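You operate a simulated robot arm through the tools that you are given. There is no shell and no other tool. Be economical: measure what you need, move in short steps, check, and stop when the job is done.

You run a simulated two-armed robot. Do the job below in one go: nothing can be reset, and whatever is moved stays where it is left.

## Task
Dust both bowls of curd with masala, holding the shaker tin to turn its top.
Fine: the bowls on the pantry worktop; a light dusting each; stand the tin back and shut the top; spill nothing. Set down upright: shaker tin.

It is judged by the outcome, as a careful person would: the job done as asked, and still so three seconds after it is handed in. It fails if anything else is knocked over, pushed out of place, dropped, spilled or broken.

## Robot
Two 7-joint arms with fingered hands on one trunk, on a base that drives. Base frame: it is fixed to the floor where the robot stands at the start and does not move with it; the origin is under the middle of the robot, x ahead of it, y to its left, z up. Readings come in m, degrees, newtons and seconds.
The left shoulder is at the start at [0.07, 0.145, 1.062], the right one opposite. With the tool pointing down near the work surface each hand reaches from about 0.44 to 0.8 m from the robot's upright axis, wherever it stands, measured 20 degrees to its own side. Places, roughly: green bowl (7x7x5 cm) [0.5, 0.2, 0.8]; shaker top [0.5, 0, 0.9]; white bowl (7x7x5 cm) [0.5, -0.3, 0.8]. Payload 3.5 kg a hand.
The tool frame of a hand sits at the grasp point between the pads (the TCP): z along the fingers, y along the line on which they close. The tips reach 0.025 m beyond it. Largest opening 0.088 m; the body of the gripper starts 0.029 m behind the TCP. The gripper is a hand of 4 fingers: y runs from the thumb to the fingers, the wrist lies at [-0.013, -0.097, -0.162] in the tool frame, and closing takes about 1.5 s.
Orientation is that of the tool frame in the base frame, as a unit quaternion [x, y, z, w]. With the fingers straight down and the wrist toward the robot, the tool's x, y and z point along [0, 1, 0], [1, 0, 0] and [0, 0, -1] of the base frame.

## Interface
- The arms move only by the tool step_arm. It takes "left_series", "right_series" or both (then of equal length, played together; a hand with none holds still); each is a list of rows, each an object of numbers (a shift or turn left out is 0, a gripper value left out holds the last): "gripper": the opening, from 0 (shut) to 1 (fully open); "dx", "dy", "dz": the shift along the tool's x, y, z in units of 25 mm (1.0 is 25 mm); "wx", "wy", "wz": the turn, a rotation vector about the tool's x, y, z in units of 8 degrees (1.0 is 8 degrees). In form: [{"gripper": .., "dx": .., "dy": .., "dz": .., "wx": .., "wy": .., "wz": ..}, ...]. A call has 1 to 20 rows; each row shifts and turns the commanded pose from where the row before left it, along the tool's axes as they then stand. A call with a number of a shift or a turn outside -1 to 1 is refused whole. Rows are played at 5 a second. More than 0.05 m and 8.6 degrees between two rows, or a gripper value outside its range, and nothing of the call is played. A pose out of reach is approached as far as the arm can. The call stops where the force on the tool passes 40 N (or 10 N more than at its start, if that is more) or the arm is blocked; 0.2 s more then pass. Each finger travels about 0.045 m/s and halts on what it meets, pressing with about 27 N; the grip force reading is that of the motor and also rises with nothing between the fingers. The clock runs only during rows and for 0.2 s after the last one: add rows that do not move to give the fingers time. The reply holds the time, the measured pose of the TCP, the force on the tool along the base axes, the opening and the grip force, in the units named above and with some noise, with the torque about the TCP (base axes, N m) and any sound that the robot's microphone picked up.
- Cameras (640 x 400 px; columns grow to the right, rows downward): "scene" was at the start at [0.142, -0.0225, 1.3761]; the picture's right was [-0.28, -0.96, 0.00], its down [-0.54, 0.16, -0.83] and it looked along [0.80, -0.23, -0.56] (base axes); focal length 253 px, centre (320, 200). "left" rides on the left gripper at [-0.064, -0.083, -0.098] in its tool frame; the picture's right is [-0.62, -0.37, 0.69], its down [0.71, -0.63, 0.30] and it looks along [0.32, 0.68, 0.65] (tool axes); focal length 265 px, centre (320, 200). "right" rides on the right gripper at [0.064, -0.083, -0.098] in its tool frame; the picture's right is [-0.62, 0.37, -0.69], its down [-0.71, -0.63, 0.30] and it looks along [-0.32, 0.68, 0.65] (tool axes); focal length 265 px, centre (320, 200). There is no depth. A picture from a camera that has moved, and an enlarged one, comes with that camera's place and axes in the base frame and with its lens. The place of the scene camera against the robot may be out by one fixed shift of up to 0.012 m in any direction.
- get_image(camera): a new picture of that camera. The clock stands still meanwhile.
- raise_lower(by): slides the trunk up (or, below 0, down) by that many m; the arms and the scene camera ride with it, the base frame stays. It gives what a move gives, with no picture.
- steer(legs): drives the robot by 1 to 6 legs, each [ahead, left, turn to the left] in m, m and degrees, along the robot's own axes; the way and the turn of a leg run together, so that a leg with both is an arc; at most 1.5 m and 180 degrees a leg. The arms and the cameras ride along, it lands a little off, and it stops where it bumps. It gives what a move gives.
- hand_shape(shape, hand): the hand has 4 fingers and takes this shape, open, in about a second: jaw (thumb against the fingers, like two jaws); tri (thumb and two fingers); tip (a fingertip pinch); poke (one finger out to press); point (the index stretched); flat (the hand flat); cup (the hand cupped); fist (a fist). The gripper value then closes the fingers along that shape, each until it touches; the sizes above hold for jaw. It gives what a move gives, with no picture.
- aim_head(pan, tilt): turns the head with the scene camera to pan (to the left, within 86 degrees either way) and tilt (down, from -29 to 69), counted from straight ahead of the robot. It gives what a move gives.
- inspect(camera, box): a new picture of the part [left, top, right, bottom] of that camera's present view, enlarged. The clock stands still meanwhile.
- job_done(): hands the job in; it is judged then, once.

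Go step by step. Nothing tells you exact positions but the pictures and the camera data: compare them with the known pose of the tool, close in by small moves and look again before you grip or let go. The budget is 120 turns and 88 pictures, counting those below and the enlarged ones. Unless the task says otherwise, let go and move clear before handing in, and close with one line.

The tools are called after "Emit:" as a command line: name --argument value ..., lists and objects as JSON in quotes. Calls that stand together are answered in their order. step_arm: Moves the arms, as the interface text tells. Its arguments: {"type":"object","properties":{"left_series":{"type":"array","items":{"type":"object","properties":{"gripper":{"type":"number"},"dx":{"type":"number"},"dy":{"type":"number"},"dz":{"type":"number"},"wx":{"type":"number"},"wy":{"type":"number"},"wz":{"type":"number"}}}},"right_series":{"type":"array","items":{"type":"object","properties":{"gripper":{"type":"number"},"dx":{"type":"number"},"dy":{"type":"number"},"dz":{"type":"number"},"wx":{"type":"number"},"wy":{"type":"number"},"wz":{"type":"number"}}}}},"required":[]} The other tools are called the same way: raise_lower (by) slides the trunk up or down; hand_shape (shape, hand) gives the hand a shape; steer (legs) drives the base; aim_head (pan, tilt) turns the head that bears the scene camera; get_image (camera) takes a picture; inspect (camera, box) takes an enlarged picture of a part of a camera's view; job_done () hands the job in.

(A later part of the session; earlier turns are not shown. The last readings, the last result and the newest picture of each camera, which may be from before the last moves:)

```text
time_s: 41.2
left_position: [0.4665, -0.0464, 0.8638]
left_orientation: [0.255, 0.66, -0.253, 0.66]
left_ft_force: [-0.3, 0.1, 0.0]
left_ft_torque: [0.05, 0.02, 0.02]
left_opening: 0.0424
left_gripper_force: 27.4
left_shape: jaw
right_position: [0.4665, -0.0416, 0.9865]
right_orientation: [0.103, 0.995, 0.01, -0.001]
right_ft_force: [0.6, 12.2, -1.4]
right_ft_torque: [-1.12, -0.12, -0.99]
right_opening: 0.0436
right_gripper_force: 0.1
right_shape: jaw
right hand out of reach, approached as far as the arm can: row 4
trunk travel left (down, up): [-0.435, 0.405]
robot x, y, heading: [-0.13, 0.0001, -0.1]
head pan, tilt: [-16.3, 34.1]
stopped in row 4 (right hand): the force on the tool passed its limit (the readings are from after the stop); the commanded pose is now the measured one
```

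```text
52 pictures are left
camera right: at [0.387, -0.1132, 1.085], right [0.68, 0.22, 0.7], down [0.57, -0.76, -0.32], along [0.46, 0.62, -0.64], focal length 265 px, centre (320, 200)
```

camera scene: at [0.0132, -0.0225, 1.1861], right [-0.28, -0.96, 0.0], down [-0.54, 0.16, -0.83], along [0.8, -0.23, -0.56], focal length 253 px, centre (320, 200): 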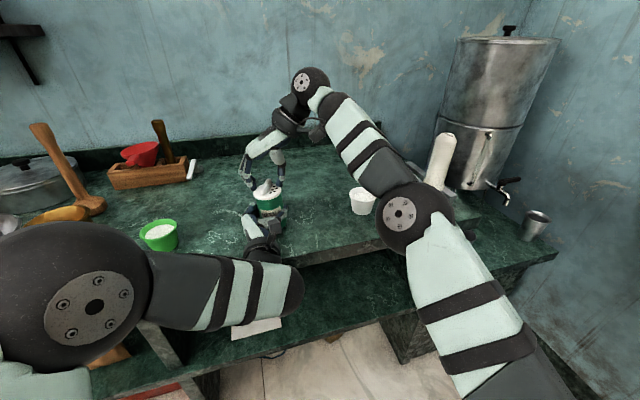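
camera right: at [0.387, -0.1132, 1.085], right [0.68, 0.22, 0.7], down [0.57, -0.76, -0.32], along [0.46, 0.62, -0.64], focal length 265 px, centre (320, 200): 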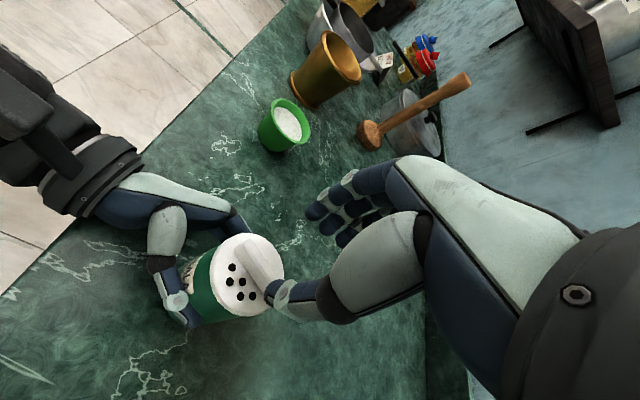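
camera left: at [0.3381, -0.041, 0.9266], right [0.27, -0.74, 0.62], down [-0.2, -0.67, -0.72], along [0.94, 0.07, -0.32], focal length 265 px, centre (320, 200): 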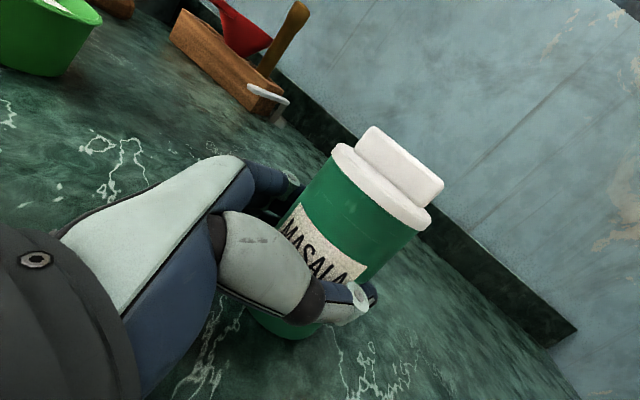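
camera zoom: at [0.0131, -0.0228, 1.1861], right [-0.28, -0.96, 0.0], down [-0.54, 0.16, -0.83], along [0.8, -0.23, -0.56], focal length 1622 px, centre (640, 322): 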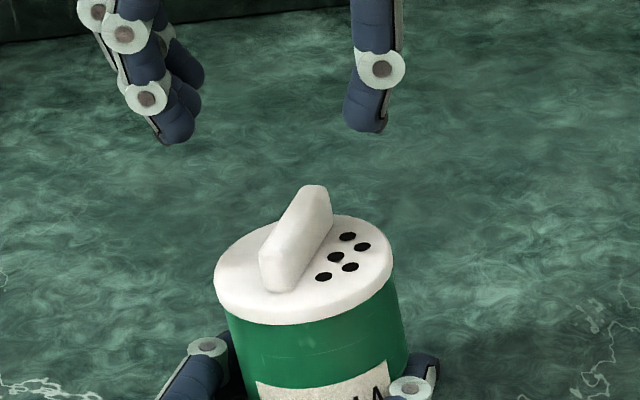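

The top is open with all holes clear. I'll untwist the right wrist and move that hand off to the right.

Emit:
step_arm --right_series '[{"wz": 1}, {"wz": 1}, {"dz": -1}, {"dz": -1}, {"wz": 1}, {"wz": 1}, {"wz": 1}, {"wz": 1}, {"wz": 1}, {"wz": 1}, {"wz": 1}, {"dx": -1}, {"dx": -1}, {"dx": -1}, {"dx": -1}, {"dx": -1}, {"dx": -1}, {"dx": -1}, {"dx": -1}, {}]'

Emit:
get_image --camera "scene"

```text
time_s: 45.4
left_position: [0.4665, -0.0454, 0.8637]
left_orientation: [0.256, 0.659, -0.254, 0.66]
left_ft_force: [0.0, -0.4, 1.0]
left_ft_torque: [0.03, -0.04, -0.04]
left_opening: 0.0426
left_gripper_force: 27.5
left_shape: jaw
right_position: [0.4872, -0.2416, 1.0318]
right_orientation: [0.667, 0.745, 0.007, -0.006]
right_ft_force: [-0.1, -1.1, -0.2]
right_ft_torque: [0.0, -0.01, -0.03]
right_opening: 0.044
right_gripper_force: 0.1
right_shape: jaw
trunk travel left (down, up): [-0.435, 0.405]
robot x, y, heading: [-0.1285, 0.0034, -0.1]
head pan, tilt: [-16.3, 34.1]
```

```text
51 pictures are left
camera scene: at [0.0131, -0.0221, 1.1861], right [-0.28, -0.96, 0.0], down [-0.54, 0.16, -0.83], along [0.8, -0.23, -0.56], focal length 253 px, centre (320, 200)
```

scene: 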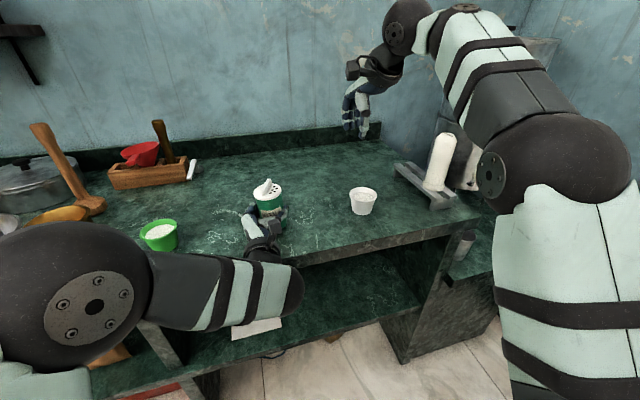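

Next I'll lift the tin 11 cm, keeping it upright, and carry it toward the green bowl.

Emit:
step_arm --left_series '[{"dx": -0.8}, {"dx": -0.8}, {"dx": -0.8}, {"dx": -0.8}, {"dx": -0.8}, {"dx": -0.4}, {"dz": -0.8, "dy": 0.7}, {"dz": -0.8, "dy": 0.7}, {"dz": -0.8, "dy": 0.7}, {"dz": -0.8, "dy": 0.7}, {"dz": -0.8, "dy": 0.7}, {"dz": -0.8, "dy": 0.7}, {"dz": -0.8, "dy": 0.6}, {"dz": -0.4, "dy": 0.3}, {}, {}]'

Emit:
get_image --camera "scene"

Emit:
get_image --camera "left"

```text
time_s: 48.8
left_position: [0.4409, 0.1491, 0.9746]
left_orientation: [0.256, 0.659, -0.254, 0.66]
left_ft_force: [-0.2, 0.2, -0.7]
left_ft_torque: [-0.01, -0.02, -0.04]
left_opening: 0.0426
left_gripper_force: 26.6
left_shape: jaw
right_position: [0.4891, -0.242, 1.0321]
right_orientation: [0.666, 0.746, 0.005, -0.006]
right_ft_force: [0.9, -0.4, -0.7]
right_ft_torque: [-0.02, 0.0, -0.01]
right_opening: 0.0436
right_gripper_force: 0.0
right_shape: jaw
trunk travel left (down, up): [-0.435, 0.405]
robot x, y, heading: [-0.1268, 0.0001, -0.1]
head pan, tilt: [-16.3, 34.1]
```

```text
50 pictures are left
camera scene: at [0.0135, -0.0223, 1.186], right [-0.28, -0.96, 0.0], down [-0.54, 0.16, -0.83], along [0.8, -0.23, -0.56], focal length 253 px, centre (320, 200)
```

scene: 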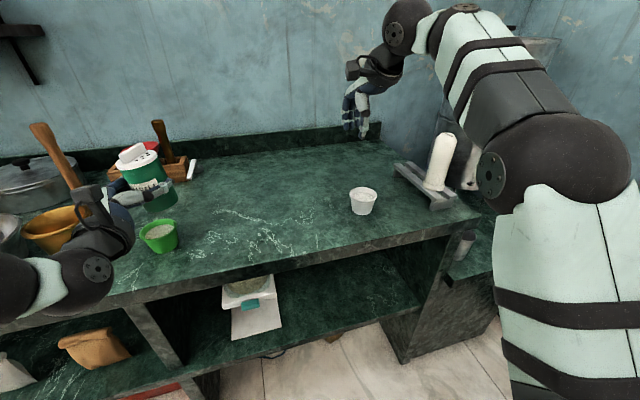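

```text
49 pictures are left
camera left: at [0.3136, 0.1543, 1.038], right [0.27, -0.74, 0.62], down [-0.2, -0.67, -0.72], along [0.94, 0.07, -0.32], focal length 265 px, centre (320, 200)
```

left: 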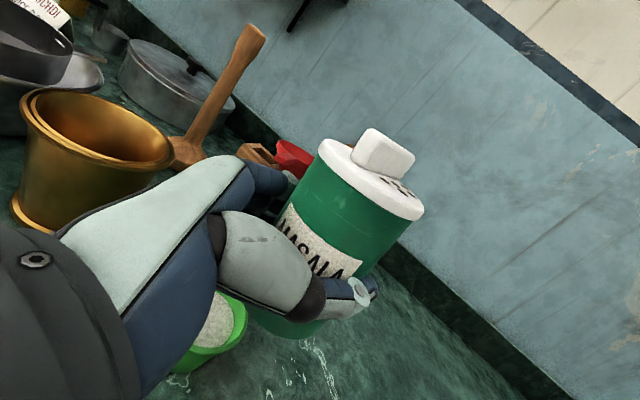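

The tin is near the green bowl and still upright. I'll zoom in to fix the bowl's position before tipping.

Emit:
inspect --camera "scene" --box '[90, 130, 250, 270]'

```text
2.86 times, centred on (170, 200) of scene
camera zoom: at [0.0135, -0.0223, 1.186], right [-0.28, -0.96, 0.0], down [-0.54, 0.16, -0.83], along [0.8, -0.23, -0.56], focal length 724 px, centre (749, 200)
```

zoom: 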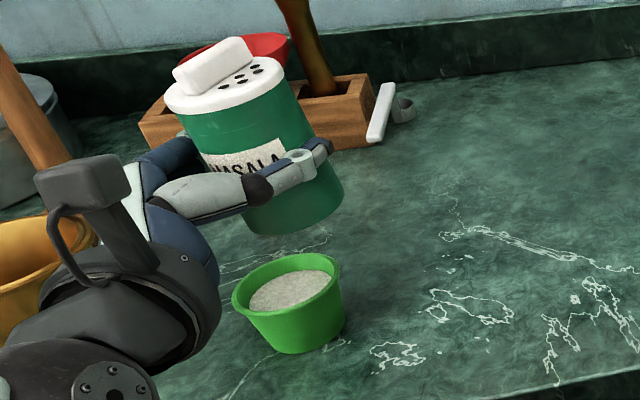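

The bowl's centre is about (0.458, 0.169). I'll set the tin over it and roll to about 100°, then check.

Emit:
step_arm --left_series '[{"dy": -0.36, "dz": -0.16, "dx": 0.5}, {"wz": -1}, {"wz": -1}, {"wz": -1}, {"wz": -1}, {"wz": -1}, {"wz": -1}, {"wz": -1}, {"wz": -1}, {"wz": -1}, {"wz": -1}, {"wz": -1}, {"wz": -1}, {}]'

Emit:
inspect --camera "scene" --box '[70, 110, 270, 270]'

```text
time_s: 51.8
left_position: [0.432, 0.1455, 0.9616]
left_orientation: [0.32, -0.631, 0.66, -0.253]
left_ft_force: [0.6, 0.0, -2.0]
left_ft_torque: [0.03, 0.04, 0.01]
left_opening: 0.0423
left_gripper_force: 26.8
left_shape: jaw
right_position: [0.488, -0.2405, 1.0319]
right_orientation: [0.667, 0.745, 0.006, -0.006]
right_ft_force: [-0.4, -0.3, -0.5]
right_ft_torque: [-0.07, -0.05, 0.03]
right_opening: 0.0438
right_gripper_force: 0.0
right_shape: jaw
trunk travel left (down, up): [-0.435, 0.405]
robot x, y, heading: [-0.1274, 0.0013, 0.0]
head pan, tilt: [-16.3, 34.1]
```

```text
2.50 times, centred on (170, 190) of scene
camera zoom: at [0.0133, -0.0226, 1.1861], right [-0.28, -0.96, 0.0], down [-0.54, 0.16, -0.83], along [0.8, -0.23, -0.56], focal length 634 px, centre (695, 225)
```

zoom: 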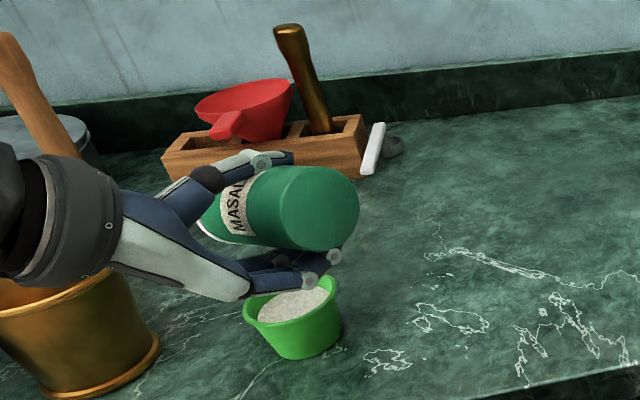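

The tin is horizontal with the cap over the bowl, and nothing has spilled. I'll continue the roll in small steps.

Emit:
step_arm --left_series '[{"wz": -1}, {"wz": -1}, {"wz": -1}, {"wz": -1}]'

Emit:
inspect --camera "scene" --box '[110, 150, 230, 260]'

```text
time_s: 52.8
left_position: [0.4322, 0.1456, 0.9607]
left_orientation: [0.482, -0.518, 0.704, -0.061]
left_ft_force: [-0.2, -0.6, -1.4]
left_ft_torque: [0.03, 0.02, -0.04]
left_opening: 0.0425
left_gripper_force: 26.9
left_shape: jaw
right_position: [0.4886, -0.2408, 1.0312]
right_orientation: [0.666, 0.746, 0.006, -0.007]
right_ft_force: [0.0, 0.1, -0.8]
right_ft_torque: [0.02, -0.01, 0.02]
right_opening: 0.0437
right_gripper_force: 0.1
right_shape: jaw
trunk travel left (down, up): [-0.435, 0.405]
robot x, y, heading: [-0.1314, -0.0014, 0.0]
head pan, tilt: [-16.3, 34.1]
```

```text
3.64 times, centred on (170, 205) of scene
camera zoom: at [0.0139, -0.022, 1.186], right [-0.28, -0.96, 0.0], down [-0.54, 0.16, -0.83], along [0.8, -0.23, -0.56], focal length 922 px, centre (866, 182)
```

zoom: 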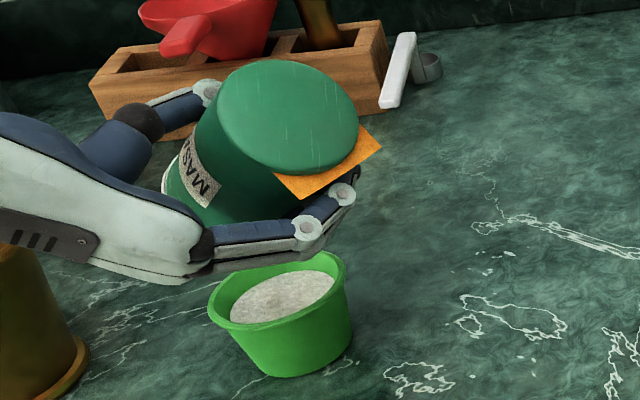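

An orange patch has appeared behind the tin. I'll check from other views before going further.

Emit:
get_image --camera "left"

Emit:
get_image --camera "right"

```text
45 pictures are left
camera left: at [0.4289, 0.2885, 0.987], right [0.99, 0.07, -0.09], down [0.11, -0.34, 0.94], along [0.03, -0.94, -0.34], focal length 265 px, centre (320, 200)
```

left: 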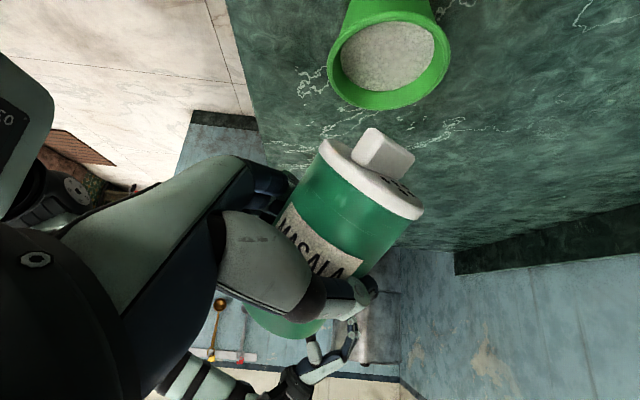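

```text
44 pictures are left
camera right: at [0.3996, -0.1894, 1.1329], right [0.44, -0.59, 0.68], down [-0.55, -0.77, -0.32], along [0.71, -0.24, -0.66], focal length 265 px, centre (320, 200)
```

right: 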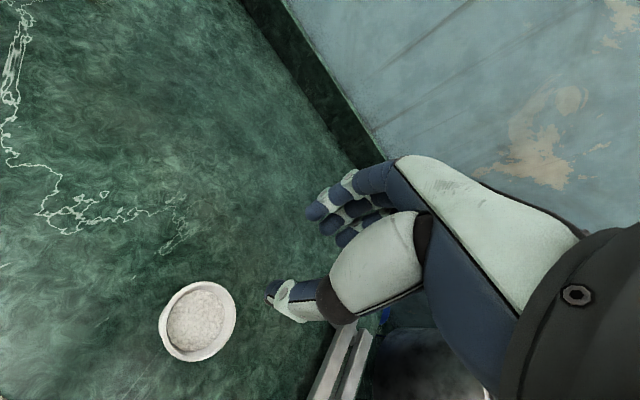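

The orange patch is just a label turning with the tin, and the cap sits over the bowl with no powder out yet. I'll roll to 144° with a small centring shift and look at the curd.

Emit:
step_arm --left_series '[{"wz": -1}, {"wz": -1}, {"dx": -0.19, "dy": -0.26, "dz": -0.1}, {}]'

Emit:
get_image --camera "left"

Emit:
inspect --camera "scene" --box '[110, 150, 230, 260]'

```text
time_s: 53.8
left_position: [0.4367, 0.1521, 0.9605]
left_orientation: [0.55, -0.446, 0.705, 0.037]
left_ft_force: [0.4, 0.5, -1.8]
left_ft_torque: [0.0, 0.02, -0.01]
left_opening: 0.0424
left_gripper_force: 27.0
left_shape: jaw
right_position: [0.4883, -0.2412, 1.0323]
right_orientation: [0.667, 0.745, 0.006, -0.006]
right_ft_force: [-0.2, -0.6, 0.7]
right_ft_torque: [-0.01, 0.0, 0.03]
right_opening: 0.0436
right_gripper_force: 0.0
right_shape: jaw
trunk travel left (down, up): [-0.435, 0.405]
robot x, y, heading: [-0.129, 0.0028, -0.1]
head pan, tilt: [-16.3, 34.1]
```

```text
43 pictures are left
camera left: at [0.4342, 0.2983, 0.9581], right [0.96, 0.03, -0.28], down [0.29, -0.14, 0.95], along [-0.01, -0.99, -0.14], focal length 265 px, centre (320, 200)
```

left: 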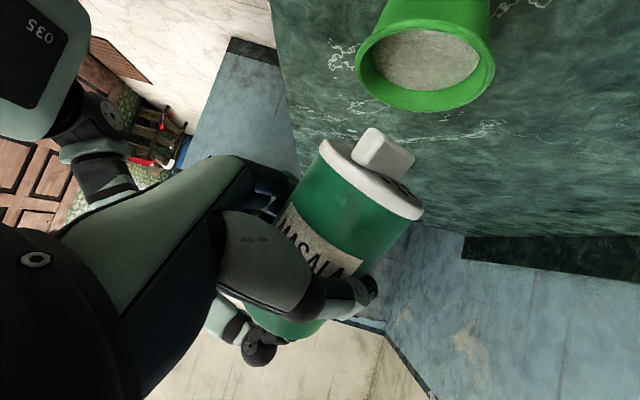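

```text
3.64 times, centred on (170, 205) of scene
camera zoom: at [0.0136, -0.0224, 1.186], right [-0.28, -0.96, 0.0], down [-0.54, 0.16, -0.83], along [0.8, -0.23, -0.56], focal length 922 px, centre (866, 182)
```

zoom: 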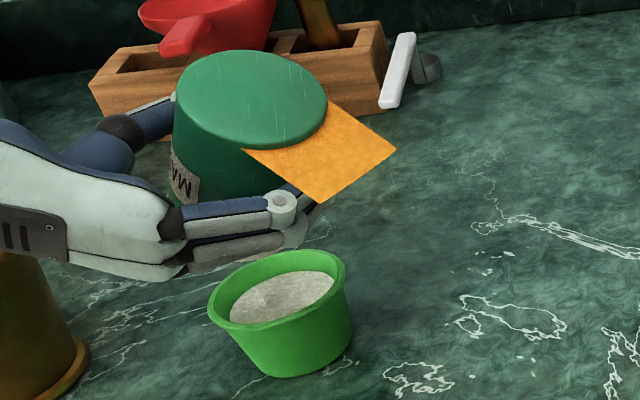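

Before continuing I'll zoom in on the orange square and on the curd.

Emit:
inspect --camera "scene" --box '[140, 155, 230, 240]'

Emit:
inspect --camera "left" --box '[280, 0, 520, 240]'

```text
4.71 times, centred on (185, 198) of scene
camera zoom: at [0.0136, -0.0224, 1.186], right [-0.28, -0.96, 0.0], down [-0.54, 0.16, -0.83], along [0.8, -0.23, -0.56], focal length 1193 px, centre (955, 212)
```

zoom: 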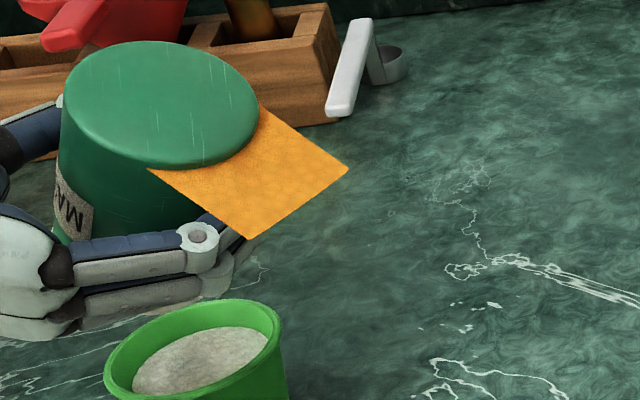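

```text
1.67 times, centred on (400, 120) of left
camera zoom: at [0.4342, 0.2983, 0.9581], right [0.96, 0.03, -0.28], down [0.29, -0.14, 0.95], along [-0.01, -0.99, -0.14], focal length 442 px, centre (187, 333)
```

zoom: 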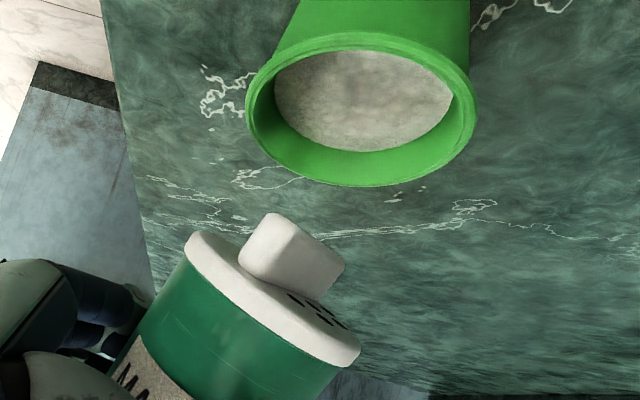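

The square looks like the powder's render inside the tin, and the curd is still plain. I'll tip slightly further and give a gentle shake along the tin's axis.

Emit:
step_arm --left_series '[{"wz": -1}, {"dx": 0.4}, {"dx": -0.4}, {"dx": 0.4}, {"dx": -0.4}, {}]'

Emit:
inspect --camera "scene" --box '[110, 150, 230, 260]'

```text
time_s: 55.2
left_position: [0.4353, 0.1539, 0.9607]
left_orientation: [0.579, -0.407, 0.701, 0.085]
left_ft_force: [0.1, 0.5, -1.7]
left_ft_torque: [0.0, 0.04, 0.02]
left_opening: 0.0424
left_gripper_force: 26.7
left_shape: jaw
right_position: [0.4888, -0.2411, 1.031]
right_orientation: [0.666, 0.746, 0.005, -0.007]
right_ft_force: [-0.2, 0.6, -0.3]
right_ft_torque: [0.0, 0.01, 0.0]
right_opening: 0.0434
right_gripper_force: 0.1
right_shape: jaw
trunk travel left (down, up): [-0.435, 0.405]
robot x, y, heading: [-0.1274, 0.0018, 0.0]
head pan, tilt: [-16.3, 34.1]
```

```text
3.64 times, centred on (170, 205) of scene
camera zoom: at [0.0132, -0.0226, 1.1861], right [-0.28, -0.96, 0.0], down [-0.54, 0.16, -0.83], along [0.8, -0.23, -0.56], focal length 922 px, centre (866, 182)
```

zoom: 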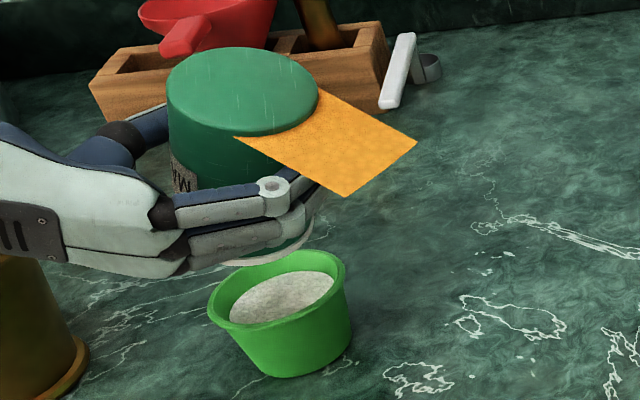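

Emit:
inspect --camera "left" --box '[300, 0, 540, 200]'

```text
2.00 times, centred on (420, 100) of left
camera zoom: at [0.4327, 0.2971, 0.9443], right [0.93, -0.01, -0.37], down [0.37, -0.04, 0.93], along [-0.02, -1.0, -0.04], focal length 531 px, centre (120, 400)
```

zoom: 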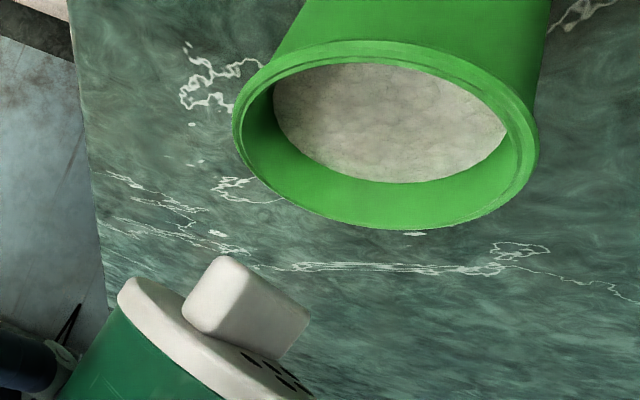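

Still no powder visible. I'll give a firmer shake, moving only upward and back so the cap stays clear of the rim, and check again.

Emit:
step_arm --left_series '[{"dx": 0.9}, {"dx": -0.9}, {"dx": 0.9}, {"dx": -0.9}, {"dx": 0.9}, {"dx": -0.9}, {}]'

Emit:
inspect --camera "scene" --box '[110, 150, 230, 260]'

```text
time_s: 56.8
left_position: [0.4349, 0.1533, 0.9614]
left_orientation: [0.578, -0.408, 0.702, 0.086]
left_ft_force: [-0.3, 0.1, -0.8]
left_ft_torque: [-0.02, -0.01, 0.03]
left_opening: 0.0421
left_gripper_force: 26.9
left_shape: jaw
right_position: [0.4881, -0.2412, 1.032]
right_orientation: [0.666, 0.746, 0.007, -0.006]
right_ft_force: [0.4, 0.3, -0.7]
right_ft_torque: [-0.02, -0.01, 0.0]
right_opening: 0.0437
right_gripper_force: 0.0
right_shape: jaw
trunk travel left (down, up): [-0.435, 0.405]
robot x, y, heading: [-0.1273, -0.0004, 0.1]
head pan, tilt: [-16.3, 34.1]
```

```text
3.64 times, centred on (170, 205) of scene
camera zoom: at [0.0128, -0.0229, 1.1861], right [-0.28, -0.96, 0.0], down [-0.54, 0.16, -0.83], along [0.8, -0.23, -0.56], focal length 922 px, centre (866, 182)
```

zoom: 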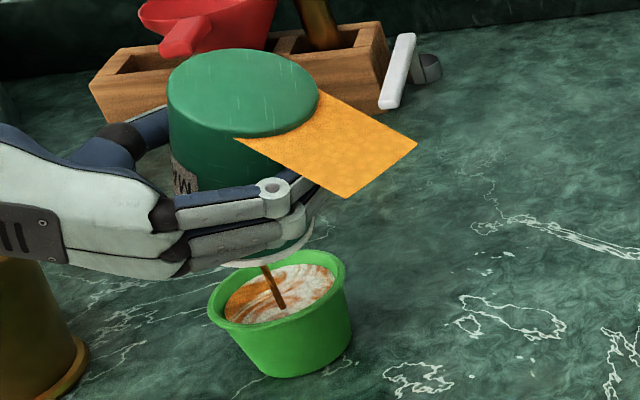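

Masala is pouring and the curd is already dusted. I'll roll back upright immediately.

Emit:
step_arm --left_series '[{"wz": 1}, {"wz": 1}, {"wz": 1}, {"wz": 1}, {"wz": 1}, {"wz": 1}, {"wz": 1}, {"wz": 1}, {"wz": 1}, {"wz": 1}, {"wz": 1}, {"wz": 1}, {"wz": 1}, {"wz": 1}, {"wz": 1}, {"wz": 1}, {"wz": 1}, {"wz": 1}, {"wz": 1}]'

Emit:
inspect --camera "scene" --box '[90, 130, 250, 270]'

```text
time_s: 60.8
left_position: [0.4345, 0.153, 0.9608]
left_orientation: [0.256, 0.659, -0.252, 0.66]
left_ft_force: [0.1, 0.5, -1.1]
left_ft_torque: [-0.01, 0.03, -0.02]
left_opening: 0.0424
left_gripper_force: 26.6
left_shape: jaw
right_position: [0.4888, -0.2407, 1.0321]
right_orientation: [0.667, 0.745, 0.006, -0.007]
right_ft_force: [-0.6, -0.2, -1.3]
right_ft_torque: [-0.01, 0.01, 0.0]
right_opening: 0.0434
right_gripper_force: 0.0
right_shape: jaw
trunk travel left (down, up): [-0.435, 0.405]
robot x, y, heading: [-0.1301, -0.0014, -0.0]
head pan, tilt: [-16.3, 34.1]
```

```text
2.86 times, centred on (170, 200) of scene
camera zoom: at [0.0137, -0.0222, 1.186], right [-0.28, -0.96, 0.0], down [-0.54, 0.16, -0.83], along [0.8, -0.23, -0.56], focal length 724 px, centre (749, 200)
```

zoom: 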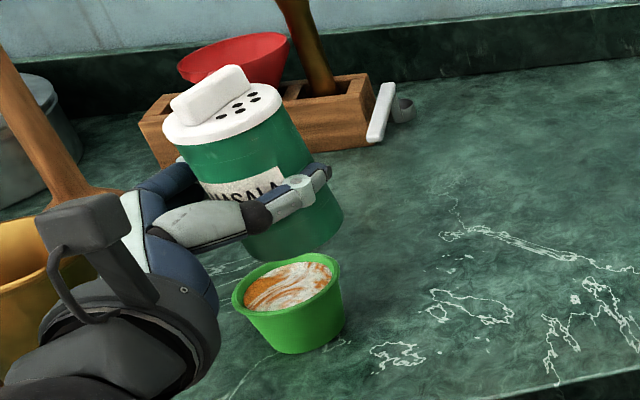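

The green bowl has a light dusting with nothing spilled. For the white bowl I'll repeat the same arm posture by driving the base sideways, after tucking the right hand back and locating the white bowl.

Emit:
step_arm --right_series '[{"dy": -1, "dz": -0.8}, {"dy": -1, "dz": -0.8}, {"dy": -1, "dz": -0.8}, {"dy": -1, "dz": -0.8}, {"dy": -1, "dz": -0.8}, {"dy": -1, "dz": -0.8}, {}]' --left_series '[{"dx": -0.6}, {"dx": -0.6}, {}, {}, {}, {}, {}]'

Emit:
inspect --camera "scene" --box '[290, 130, 450, 270]'

Emit:
get_image --camera "scene"

```text
time_s: 62.4
left_position: [0.4357, 0.1529, 0.9902]
left_orientation: [0.255, 0.66, -0.253, 0.66]
left_ft_force: [-0.1, -0.3, -2.0]
left_ft_torque: [0.0, 0.0, -0.01]
left_opening: 0.042
left_gripper_force: 27.1
left_shape: jaw
right_position: [0.3388, -0.2573, 1.1532]
right_orientation: [0.666, 0.746, 0.006, -0.006]
right_ft_force: [-0.3, 0.1, 0.5]
right_ft_torque: [0.0, -0.01, 0.01]
right_opening: 0.0437
right_gripper_force: 0.0
right_shape: jaw
trunk travel left (down, up): [-0.435, 0.405]
robot x, y, heading: [-0.1303, -0.002, 0.1]
head pan, tilt: [-16.3, 34.1]
```

```text
2.86 times, centred on (370, 200) of scene
camera zoom: at [0.0137, -0.022, 1.186], right [-0.28, -0.96, 0.0], down [-0.54, 0.16, -0.83], along [0.8, -0.23, -0.56], focal length 724 px, centre (177, 200)
```

zoom: 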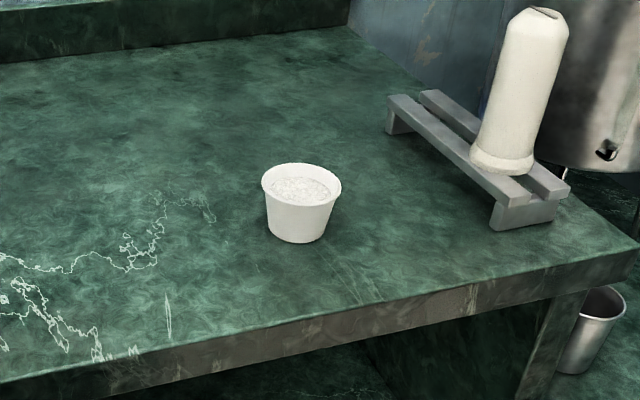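

```text
34 pictures are left
camera scene: at [0.0137, -0.022, 1.186], right [-0.28, -0.96, 0.0], down [-0.54, 0.16, -0.83], along [0.8, -0.23, -0.56], focal length 253 px, centre (320, 200)
```

scene: 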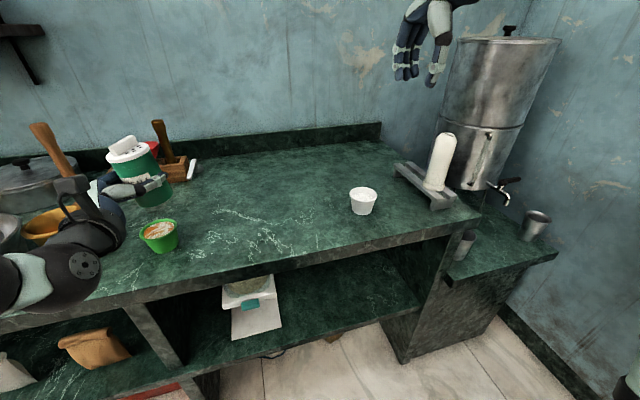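

The white bowl's centre is about (0.468, -0.258), i.e. 0.433 m to the right of the green one. I'll drive sideways by that amount.

Emit:
steer --legs '[[0, -0.22, 0], [0, -0.21, 0]]'

Emit:
get_image --camera "scene"

Emit:
get_image --camera "left"

```text
time_s: 65.4
left_position: [0.4351, -0.2749, 0.99]
left_orientation: [0.255, 0.66, -0.253, 0.66]
left_ft_force: [0.7, -0.9, -0.7]
left_ft_torque: [0.02, 0.0, 0.02]
left_opening: 0.042
left_gripper_force: 26.9
left_shape: jaw
right_position: [0.3405, -0.6867, 1.1529]
right_orientation: [0.666, 0.746, 0.005, -0.007]
right_ft_force: [0.8, 0.2, -0.7]
right_ft_torque: [-0.02, -0.04, 0.02]
right_opening: 0.0435
right_gripper_force: 0.1
right_shape: jaw
trunk travel left (down, up): [-0.435, 0.405]
robot x, y, heading: [-0.1253, -0.4256, -0.3]
head pan, tilt: [-16.3, 34.1]
```

```text
33 pictures are left
camera scene: at [0.0144, -0.4506, 1.186], right [-0.28, -0.96, 0.0], down [-0.54, 0.16, -0.83], along [0.8, -0.23, -0.56], focal length 253 px, centre (320, 200)
```

scene: 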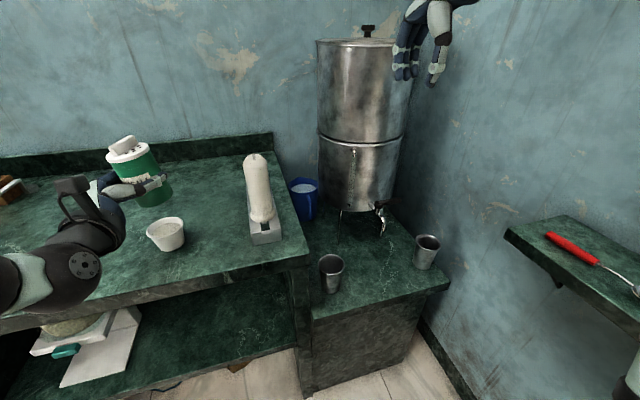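

```text
32 pictures are left
camera left: at [0.3078, -0.2703, 1.0542], right [0.27, -0.74, 0.62], down [-0.2, -0.67, -0.72], along [0.94, 0.07, -0.32], focal length 265 px, centre (320, 200)
```

left: 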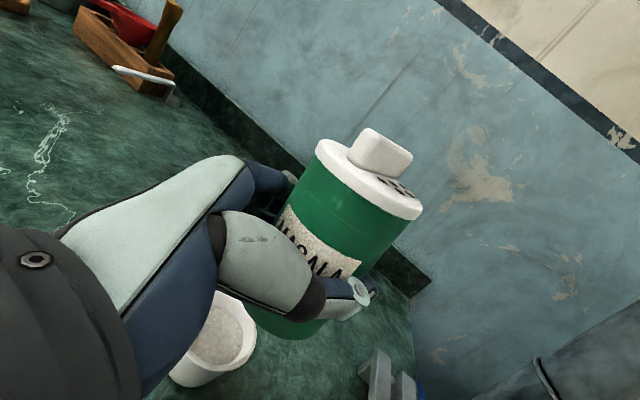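

Arrived with a matching layout. I'll zoom in to compare the white bowl with where the green one stood in this view.

Emit:
inspect --camera "scene" --box '[90, 130, 250, 270]'

```text
2.86 times, centred on (170, 200) of scene
camera zoom: at [0.0144, -0.4506, 1.186], right [-0.28, -0.96, 0.0], down [-0.54, 0.16, -0.83], along [0.8, -0.23, -0.56], focal length 724 px, centre (749, 200)
```

zoom: 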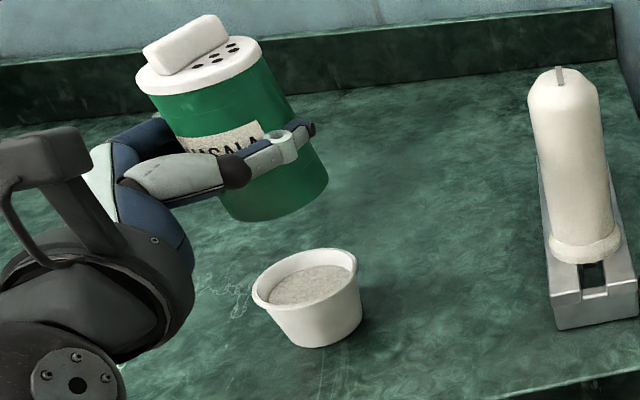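

The white bowl sits 11 mm further right than an exact match, so I'll correct for that, lower, and roll to the same 152° tilt.

Emit:
step_arm --left_series '[{"dz": 0.35, "dy": -0.33, "dx": 0.6}, {"dx": 0.6}, {"wz": -1}, {"wz": -1}, {"wz": -1}, {"wz": -1}, {"wz": -1}, {"wz": -1}, {"wz": -1}, {"wz": -1}, {"wz": -1}, {"wz": -1}, {"wz": -1}, {"wz": -1}, {"wz": -1}, {"wz": -1}, {"wz": -1}]'

Emit:
inspect --camera "scene" --box '[110, 150, 230, 260]'

```text
time_s: 69.0
left_position: [0.4362, -0.2869, 0.9597]
left_orientation: [0.444, -0.551, 0.698, -0.109]
left_ft_force: [-0.2, -0.1, -2.0]
left_ft_torque: [0.0, 0.0, 0.05]
left_opening: 0.0419
left_gripper_force: 27.2
left_shape: jaw
right_position: [0.34, -0.6858, 1.1545]
right_orientation: [0.666, 0.746, 0.006, -0.007]
right_ft_force: [0.3, 0.1, 0.6]
right_ft_torque: [-0.01, 0.0, 0.0]
right_opening: 0.0436
right_gripper_force: 0.0
right_shape: jaw
trunk travel left (down, up): [-0.435, 0.405]
robot x, y, heading: [-0.1282, -0.428, 0.0]
head pan, tilt: [-16.3, 34.1]
```

```text
3.64 times, centred on (170, 205) of scene
camera zoom: at [0.0148, -0.4496, 1.186], right [-0.28, -0.96, 0.0], down [-0.54, 0.16, -0.83], along [0.8, -0.23, -0.56], focal length 922 px, centre (866, 182)
```

zoom: 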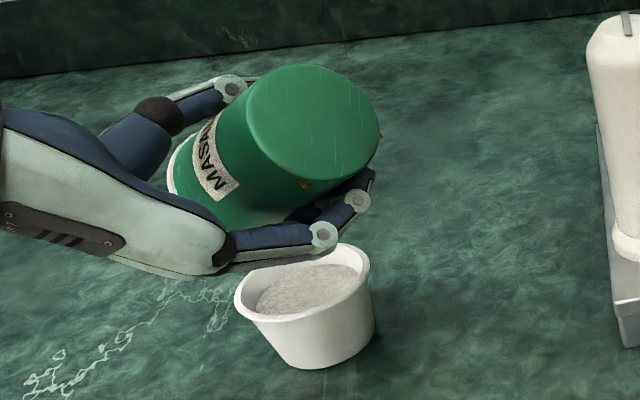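

Positioned the same way. I'll finish the roll and do the first shakes.

Emit:
step_arm --left_series '[{"wz": -1}, {"wz": -1}, {"wz": -1}, {"wz": -1}, {"dx": 0.6}, {"dx": -0.6}]'

Emit:
inspect --camera "scene" --box '[110, 150, 230, 260]'

```text
time_s: 70.4
left_position: [0.4366, -0.2855, 0.9592]
left_orientation: [0.579, -0.407, 0.701, 0.085]
left_ft_force: [0.2, 0.5, -1.7]
left_ft_torque: [0.0, 0.02, 0.02]
left_opening: 0.0421
left_gripper_force: 27.1
left_shape: jaw
right_position: [0.3399, -0.6843, 1.1529]
right_orientation: [0.666, 0.746, 0.006, -0.007]
right_ft_force: [-0.5, 0.4, -0.4]
right_ft_torque: [-0.02, 0.03, -0.01]
right_opening: 0.0438
right_gripper_force: 0.0
right_shape: jaw
trunk travel left (down, up): [-0.435, 0.405]
robot x, y, heading: [-0.1241, -0.4273, 0.2]
head pan, tilt: [-16.3, 34.1]
```

```text
3.64 times, centred on (170, 205) of scene
camera zoom: at [0.0153, -0.4492, 1.1859], right [-0.28, -0.96, 0.0], down [-0.54, 0.16, -0.83], along [0.79, -0.23, -0.56], focal length 922 px, centre (866, 182)
```

zoom: 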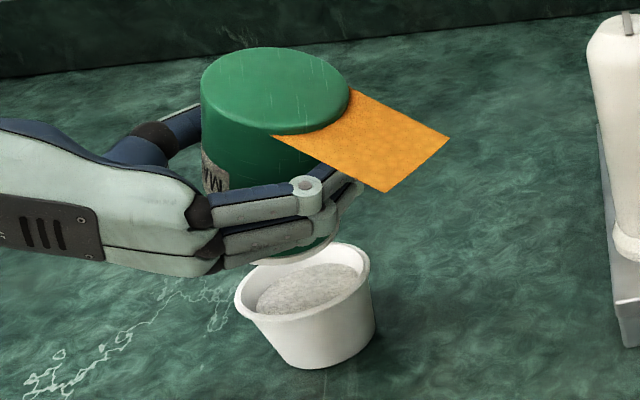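

No powder yet. Firm shakes as before, two cycles, then look.

Emit:
step_arm --left_series '[{"dx": 0.9}, {"dx": -0.9}, {"dx": 0.9}, {"dx": -0.9}]'

Emit:
inspect --camera "scene" --box '[110, 150, 230, 260]'

```text
time_s: 71.4
left_position: [0.4388, -0.2856, 0.9589]
left_orientation: [0.579, -0.406, 0.702, 0.087]
left_ft_force: [-0.2, 0.7, -1.6]
left_ft_torque: [-0.01, 0.01, 0.0]
left_opening: 0.0417
left_gripper_force: 27.5
left_shape: jaw
right_position: [0.3409, -0.6851, 1.1528]
right_orientation: [0.666, 0.745, 0.007, -0.006]
right_ft_force: [-0.4, 0.0, 1.1]
right_ft_torque: [0.02, 0.03, 0.01]
right_opening: 0.0435
right_gripper_force: 0.1
right_shape: jaw
trunk travel left (down, up): [-0.435, 0.405]
robot x, y, heading: [-0.1314, -0.427, 0.2]
head pan, tilt: [-16.3, 34.1]
```

```text
3.64 times, centred on (170, 205) of scene
camera zoom: at [0.0158, -0.4488, 1.1859], right [-0.28, -0.96, 0.0], down [-0.54, 0.16, -0.83], along [0.79, -0.23, -0.56], focal length 922 px, centre (866, 182)
```

zoom: 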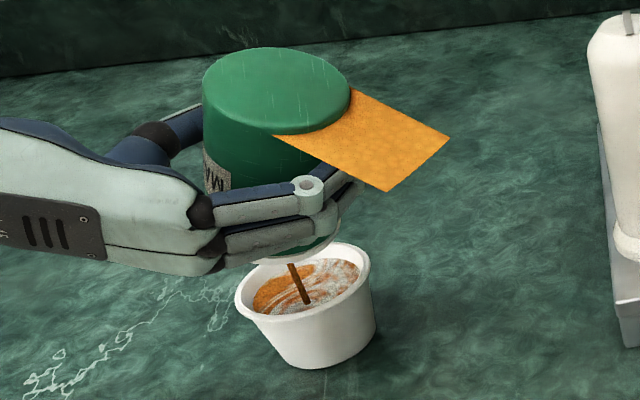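

The white bowl is dusted as well, so I'll roll upright now.

Emit:
step_arm --left_series '[{"wz": 1}, {"wz": 1}, {"wz": 1}, {"wz": 1}, {"wz": 1}, {"wz": 1}, {"wz": 1}, {"wz": 1}, {"wz": 1}, {"wz": 1}, {"wz": 1}, {"wz": 1}, {"wz": 1}, {"wz": 1}, {"wz": 1}, {"wz": 1}, {"wz": 1}, {"wz": 1}, {"wz": 1}]'

Emit:
inspect --camera "scene" --box '[90, 130, 250, 270]'

```text
time_s: 75.4
left_position: [0.4375, -0.2857, 0.9617]
left_orientation: [0.256, 0.659, -0.253, 0.66]
left_ft_force: [-0.2, -0.7, -0.5]
left_ft_torque: [0.04, 0.0, 0.04]
left_opening: 0.0414
left_gripper_force: 27.1
left_shape: jaw
right_position: [0.3398, -0.6859, 1.1535]
right_orientation: [0.666, 0.746, 0.006, -0.007]
right_ft_force: [0.2, 0.6, -0.6]
right_ft_torque: [0.01, 0.01, -0.02]
right_opening: 0.0435
right_gripper_force: 0.0
right_shape: jaw
trunk travel left (down, up): [-0.435, 0.405]
robot x, y, heading: [-0.1269, -0.4286, 0.2]
head pan, tilt: [-16.3, 34.1]
```

```text
2.86 times, centred on (170, 200) of scene
camera zoom: at [0.0146, -0.45, 1.186], right [-0.28, -0.96, 0.0], down [-0.54, 0.16, -0.83], along [0.8, -0.23, -0.56], focal length 724 px, centre (749, 200)
```

zoom: 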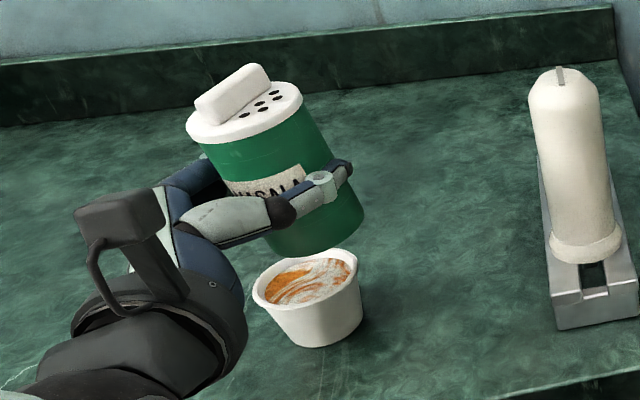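

Both bowls are lightly dusted with nothing spilled. I'll raise the tin a little, keep it upright and drive back to the original position.

Emit:
step_arm --left_series '[{"dx": -0.6}, {"dx": -0.6}, {}]'

Emit:
steer --legs '[[0, 0.22, 0], [0, 0.208, 0]]'

```text
time_s: 76.2
left_position: [0.4356, -0.2864, 0.9893]
left_orientation: [0.255, 0.66, -0.251, 0.66]
left_ft_force: [-0.6, 0.4, -1.5]
left_ft_torque: [0.02, 0.02, -0.03]
left_opening: 0.0417
left_gripper_force: 27.0
left_shape: jaw
right_position: [0.3392, -0.6857, 1.1525]
right_orientation: [0.667, 0.745, 0.005, -0.007]
right_ft_force: [1.1, 0.3, 0.6]
right_ft_torque: [0.03, -0.04, 0.03]
right_opening: 0.0436
right_gripper_force: 0.0
right_shape: jaw
trunk travel left (down, up): [-0.435, 0.405]
robot x, y, heading: [-0.1307, -0.4298, 0.1]
head pan, tilt: [-16.3, 34.1]
```

```text
time_s: 79.1
left_position: [0.4359, 0.1422, 0.9903]
left_orientation: [0.254, 0.66, -0.253, 0.66]
left_ft_force: [0.3, 0.3, 0.0]
left_ft_torque: [0.04, -0.01, 0.0]
left_opening: 0.0417
left_gripper_force: 27.7
left_shape: jaw
right_position: [0.3396, -0.2591, 1.1538]
right_orientation: [0.666, 0.746, 0.006, -0.007]
right_ft_force: [0.1, 0.3, 0.4]
right_ft_torque: [0.03, 0.06, -0.02]
right_opening: 0.0436
right_gripper_force: 0.2
right_shape: jaw
trunk travel left (down, up): [-0.435, 0.405]
robot x, y, heading: [-0.1302, -0.0027, 0.2]
head pan, tilt: [-16.3, 34.1]
```

Back in place. I'll carry the tin over its original spot and lower to just above the counter.

Emit:
step_arm --left_series '[{"dz": 0.75, "dy": -0.57}, {"dz": 0.75, "dy": -0.57}, {"dz": 0.75, "dy": -0.57}, {"dz": 0.75, "dy": -0.57}, {"dz": 0.75, "dy": -0.57}, {"dz": 0.75, "dy": -0.57}, {"dz": 0.75, "dy": -0.57}, {"dz": 0.7, "dy": -0.55}, {"dx": 0.9}, {"dx": 0.9}, {"dx": 0.9}, {"dx": 0.9}, {"dx": 0.9}, {"dx": 0.2}, {}, {}]'

Emit:
inspect --camera "scene" --box '[190, 150, 350, 250]'

```text
time_s: 82.5
left_position: [0.4703, -0.0445, 0.8725]
left_orientation: [0.255, 0.66, -0.253, 0.66]
left_ft_force: [0.2, 0.4, -0.8]
left_ft_torque: [-0.02, -0.02, 0.03]
left_opening: 0.0412
left_gripper_force: 26.8
left_shape: jaw
right_position: [0.3394, -0.2576, 1.1529]
right_orientation: [0.666, 0.746, 0.006, -0.007]
right_ft_force: [0.4, 0.1, 0.2]
right_ft_torque: [-0.02, 0.0, 0.01]
right_opening: 0.0436
right_gripper_force: 0.1
right_shape: jaw
trunk travel left (down, up): [-0.435, 0.405]
robot x, y, heading: [-0.1296, -0.0005, 0.4]
head pan, tilt: [-16.3, 34.1]
```

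```text
4.00 times, centred on (270, 200) of scene
camera zoom: at [0.0137, -0.0236, 1.186], right [-0.28, -0.96, 0.0], down [-0.54, 0.15, -0.83], along [0.8, -0.23, -0.56], focal length 1014 px, centre (520, 200)
```

zoom: 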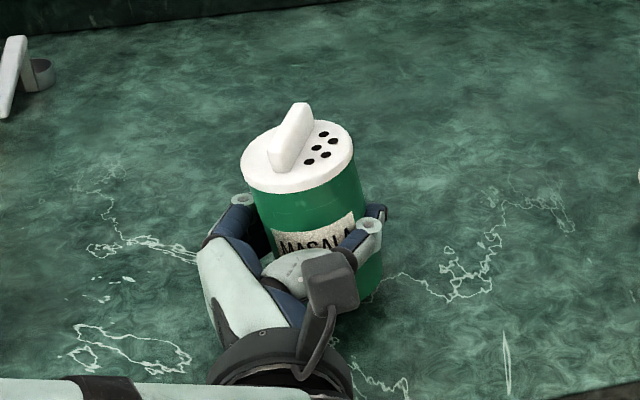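

The tin may be leaning a few degrees in the grip. I'll check with the hand camera before setting it down.

Emit:
get_image --camera "left"

```text
25 pictures are left
camera left: at [0.3421, -0.0383, 0.9363], right [0.27, -0.74, 0.62], down [-0.19, -0.67, -0.72], along [0.94, 0.07, -0.32], focal length 265 px, centre (320, 200)
```

left: 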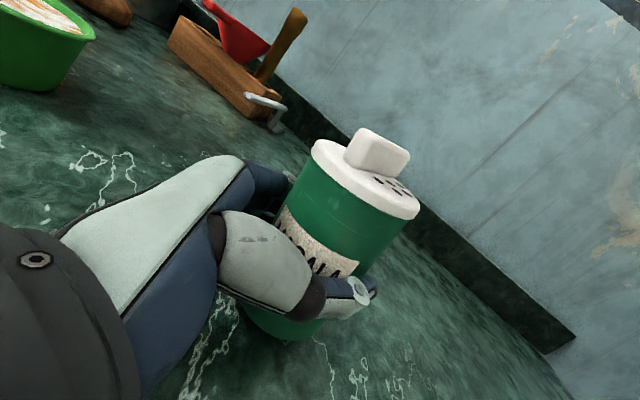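

It's leaning about 6° toward +y, having slipped slightly in the grip. I'll rotate the hand to bring the tin upright and re-check.

Emit:
step_arm --left_series '[{"dx": -0.2}, {"wy": 0.5, "wz": 0.55}, {}, {}]'

Emit:
inspect --camera "scene" --box '[210, 155, 330, 250]'

Emit:
get_image --camera "left"

```text
time_s: 83.5
left_position: [0.4701, -0.0434, 0.8778]
left_orientation: [0.288, 0.672, -0.217, 0.647]
left_ft_force: [-0.4, 0.4, -1.3]
left_ft_torque: [0.01, 0.01, 0.0]
left_opening: 0.041
left_gripper_force: 26.5
left_shape: jaw
right_position: [0.3406, -0.2591, 1.155]
right_orientation: [0.666, 0.746, 0.006, -0.006]
right_ft_force: [0.1, -0.7, -0.1]
right_ft_torque: [0.0, 0.0, -0.01]
right_opening: 0.0438
right_gripper_force: 0.0
right_shape: jaw
trunk travel left (down, up): [-0.435, 0.405]
robot x, y, heading: [-0.1283, 0.0005, 0.3]
head pan, tilt: [-16.3, 34.1]
```

```text
4.21 times, centred on (270, 202) of scene
camera zoom: at [0.0136, -0.0236, 1.1861], right [-0.28, -0.96, 0.0], down [-0.54, 0.15, -0.83], along [0.8, -0.23, -0.56], focal length 1067 px, centre (530, 190)
```

zoom: 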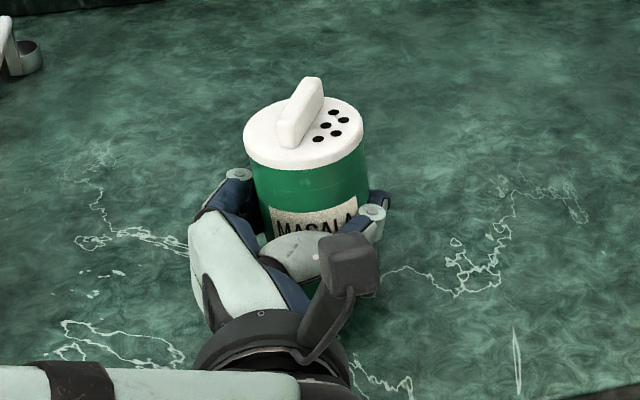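

```text
23 pictures are left
camera left: at [0.342, -0.0449, 0.9417], right [0.27, -0.8, 0.54], down [-0.19, -0.59, -0.78], along [0.94, 0.11, -0.31], focal length 265 px, centre (320, 200)
```

left: 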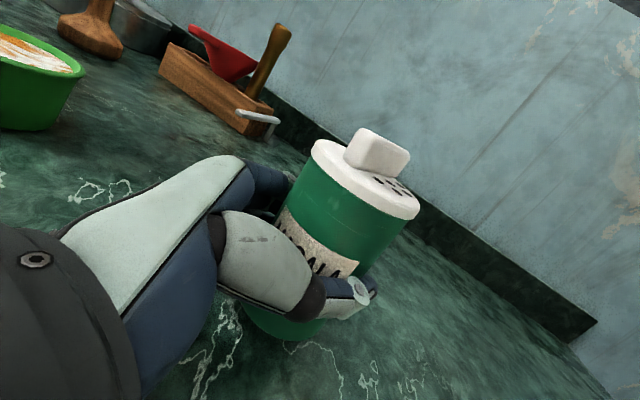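

The tin now looks upright. I'll lower it gently to contact.

Emit:
step_arm --left_series '[{"dx": 0.2}, {"dx": 0.2}, {"dx": 0.08}, {}]'

Emit:
step_arm --left_series '[{"dx": 0.06}, {"dx": 0.06}, {}]'

```text
time_s: 84.5
left_position: [0.4703, -0.0409, 0.865]
left_orientation: [0.288, 0.673, -0.218, 0.645]
left_ft_force: [-0.6, -0.4, -0.5]
left_ft_torque: [0.01, 0.01, -0.01]
left_opening: 0.0414
left_gripper_force: 26.8
left_shape: jaw
right_position: [0.3395, -0.258, 1.1538]
right_orientation: [0.665, 0.747, 0.006, -0.006]
right_ft_force: [0.0, 0.0, -0.3]
right_ft_torque: [0.02, -0.02, 0.03]
right_opening: 0.0434
right_gripper_force: 0.1
right_shape: jaw
trunk travel left (down, up): [-0.435, 0.405]
robot x, y, heading: [-0.1296, 0.0001, 0.0]
head pan, tilt: [-16.3, 34.1]
```

```text
time_s: 85.3
left_position: [0.4708, -0.042, 0.8613]
left_orientation: [0.288, 0.672, -0.216, 0.647]
left_ft_force: [-0.2, -0.1, 1.2]
left_ft_torque: [-0.02, 0.03, 0.0]
left_opening: 0.0411
left_gripper_force: 26.8
left_shape: jaw
right_position: [0.3396, -0.2594, 1.1538]
right_orientation: [0.666, 0.746, 0.007, -0.006]
right_ft_force: [-0.1, 0.0, -0.6]
right_ft_torque: [0.01, 0.03, 0.01]
right_opening: 0.0433
right_gripper_force: 0.0
right_shape: jaw
trunk travel left (down, up): [-0.435, 0.405]
robot x, y, heading: [-0.1272, -0.001, 0.4]
head pan, tilt: [-16.3, 34.1]
```

Emit:
step_arm --left_series '[{"dx": 0.06}, {"dx": 0.06}, {}]'

```text
time_s: 86.1
left_position: [0.4689, -0.0408, 0.8609]
left_orientation: [0.287, 0.672, -0.218, 0.647]
left_ft_force: [2.4, -1.5, 9.0]
left_ft_torque: [0.05, -0.14, -0.03]
left_opening: 0.0412
left_gripper_force: 26.9
left_shape: jaw
right_position: [0.3376, -0.2591, 1.1533]
right_orientation: [0.666, 0.746, 0.006, -0.006]
right_ft_force: [-0.2, -0.4, 0.4]
right_ft_torque: [0.02, -0.03, -0.02]
right_opening: 0.0435
right_gripper_force: 0.1
right_shape: jaw
trunk travel left (down, up): [-0.435, 0.405]
robot x, y, heading: [-0.1294, -0.0026, 0.3]
head pan, tilt: [-16.3, 34.1]
```

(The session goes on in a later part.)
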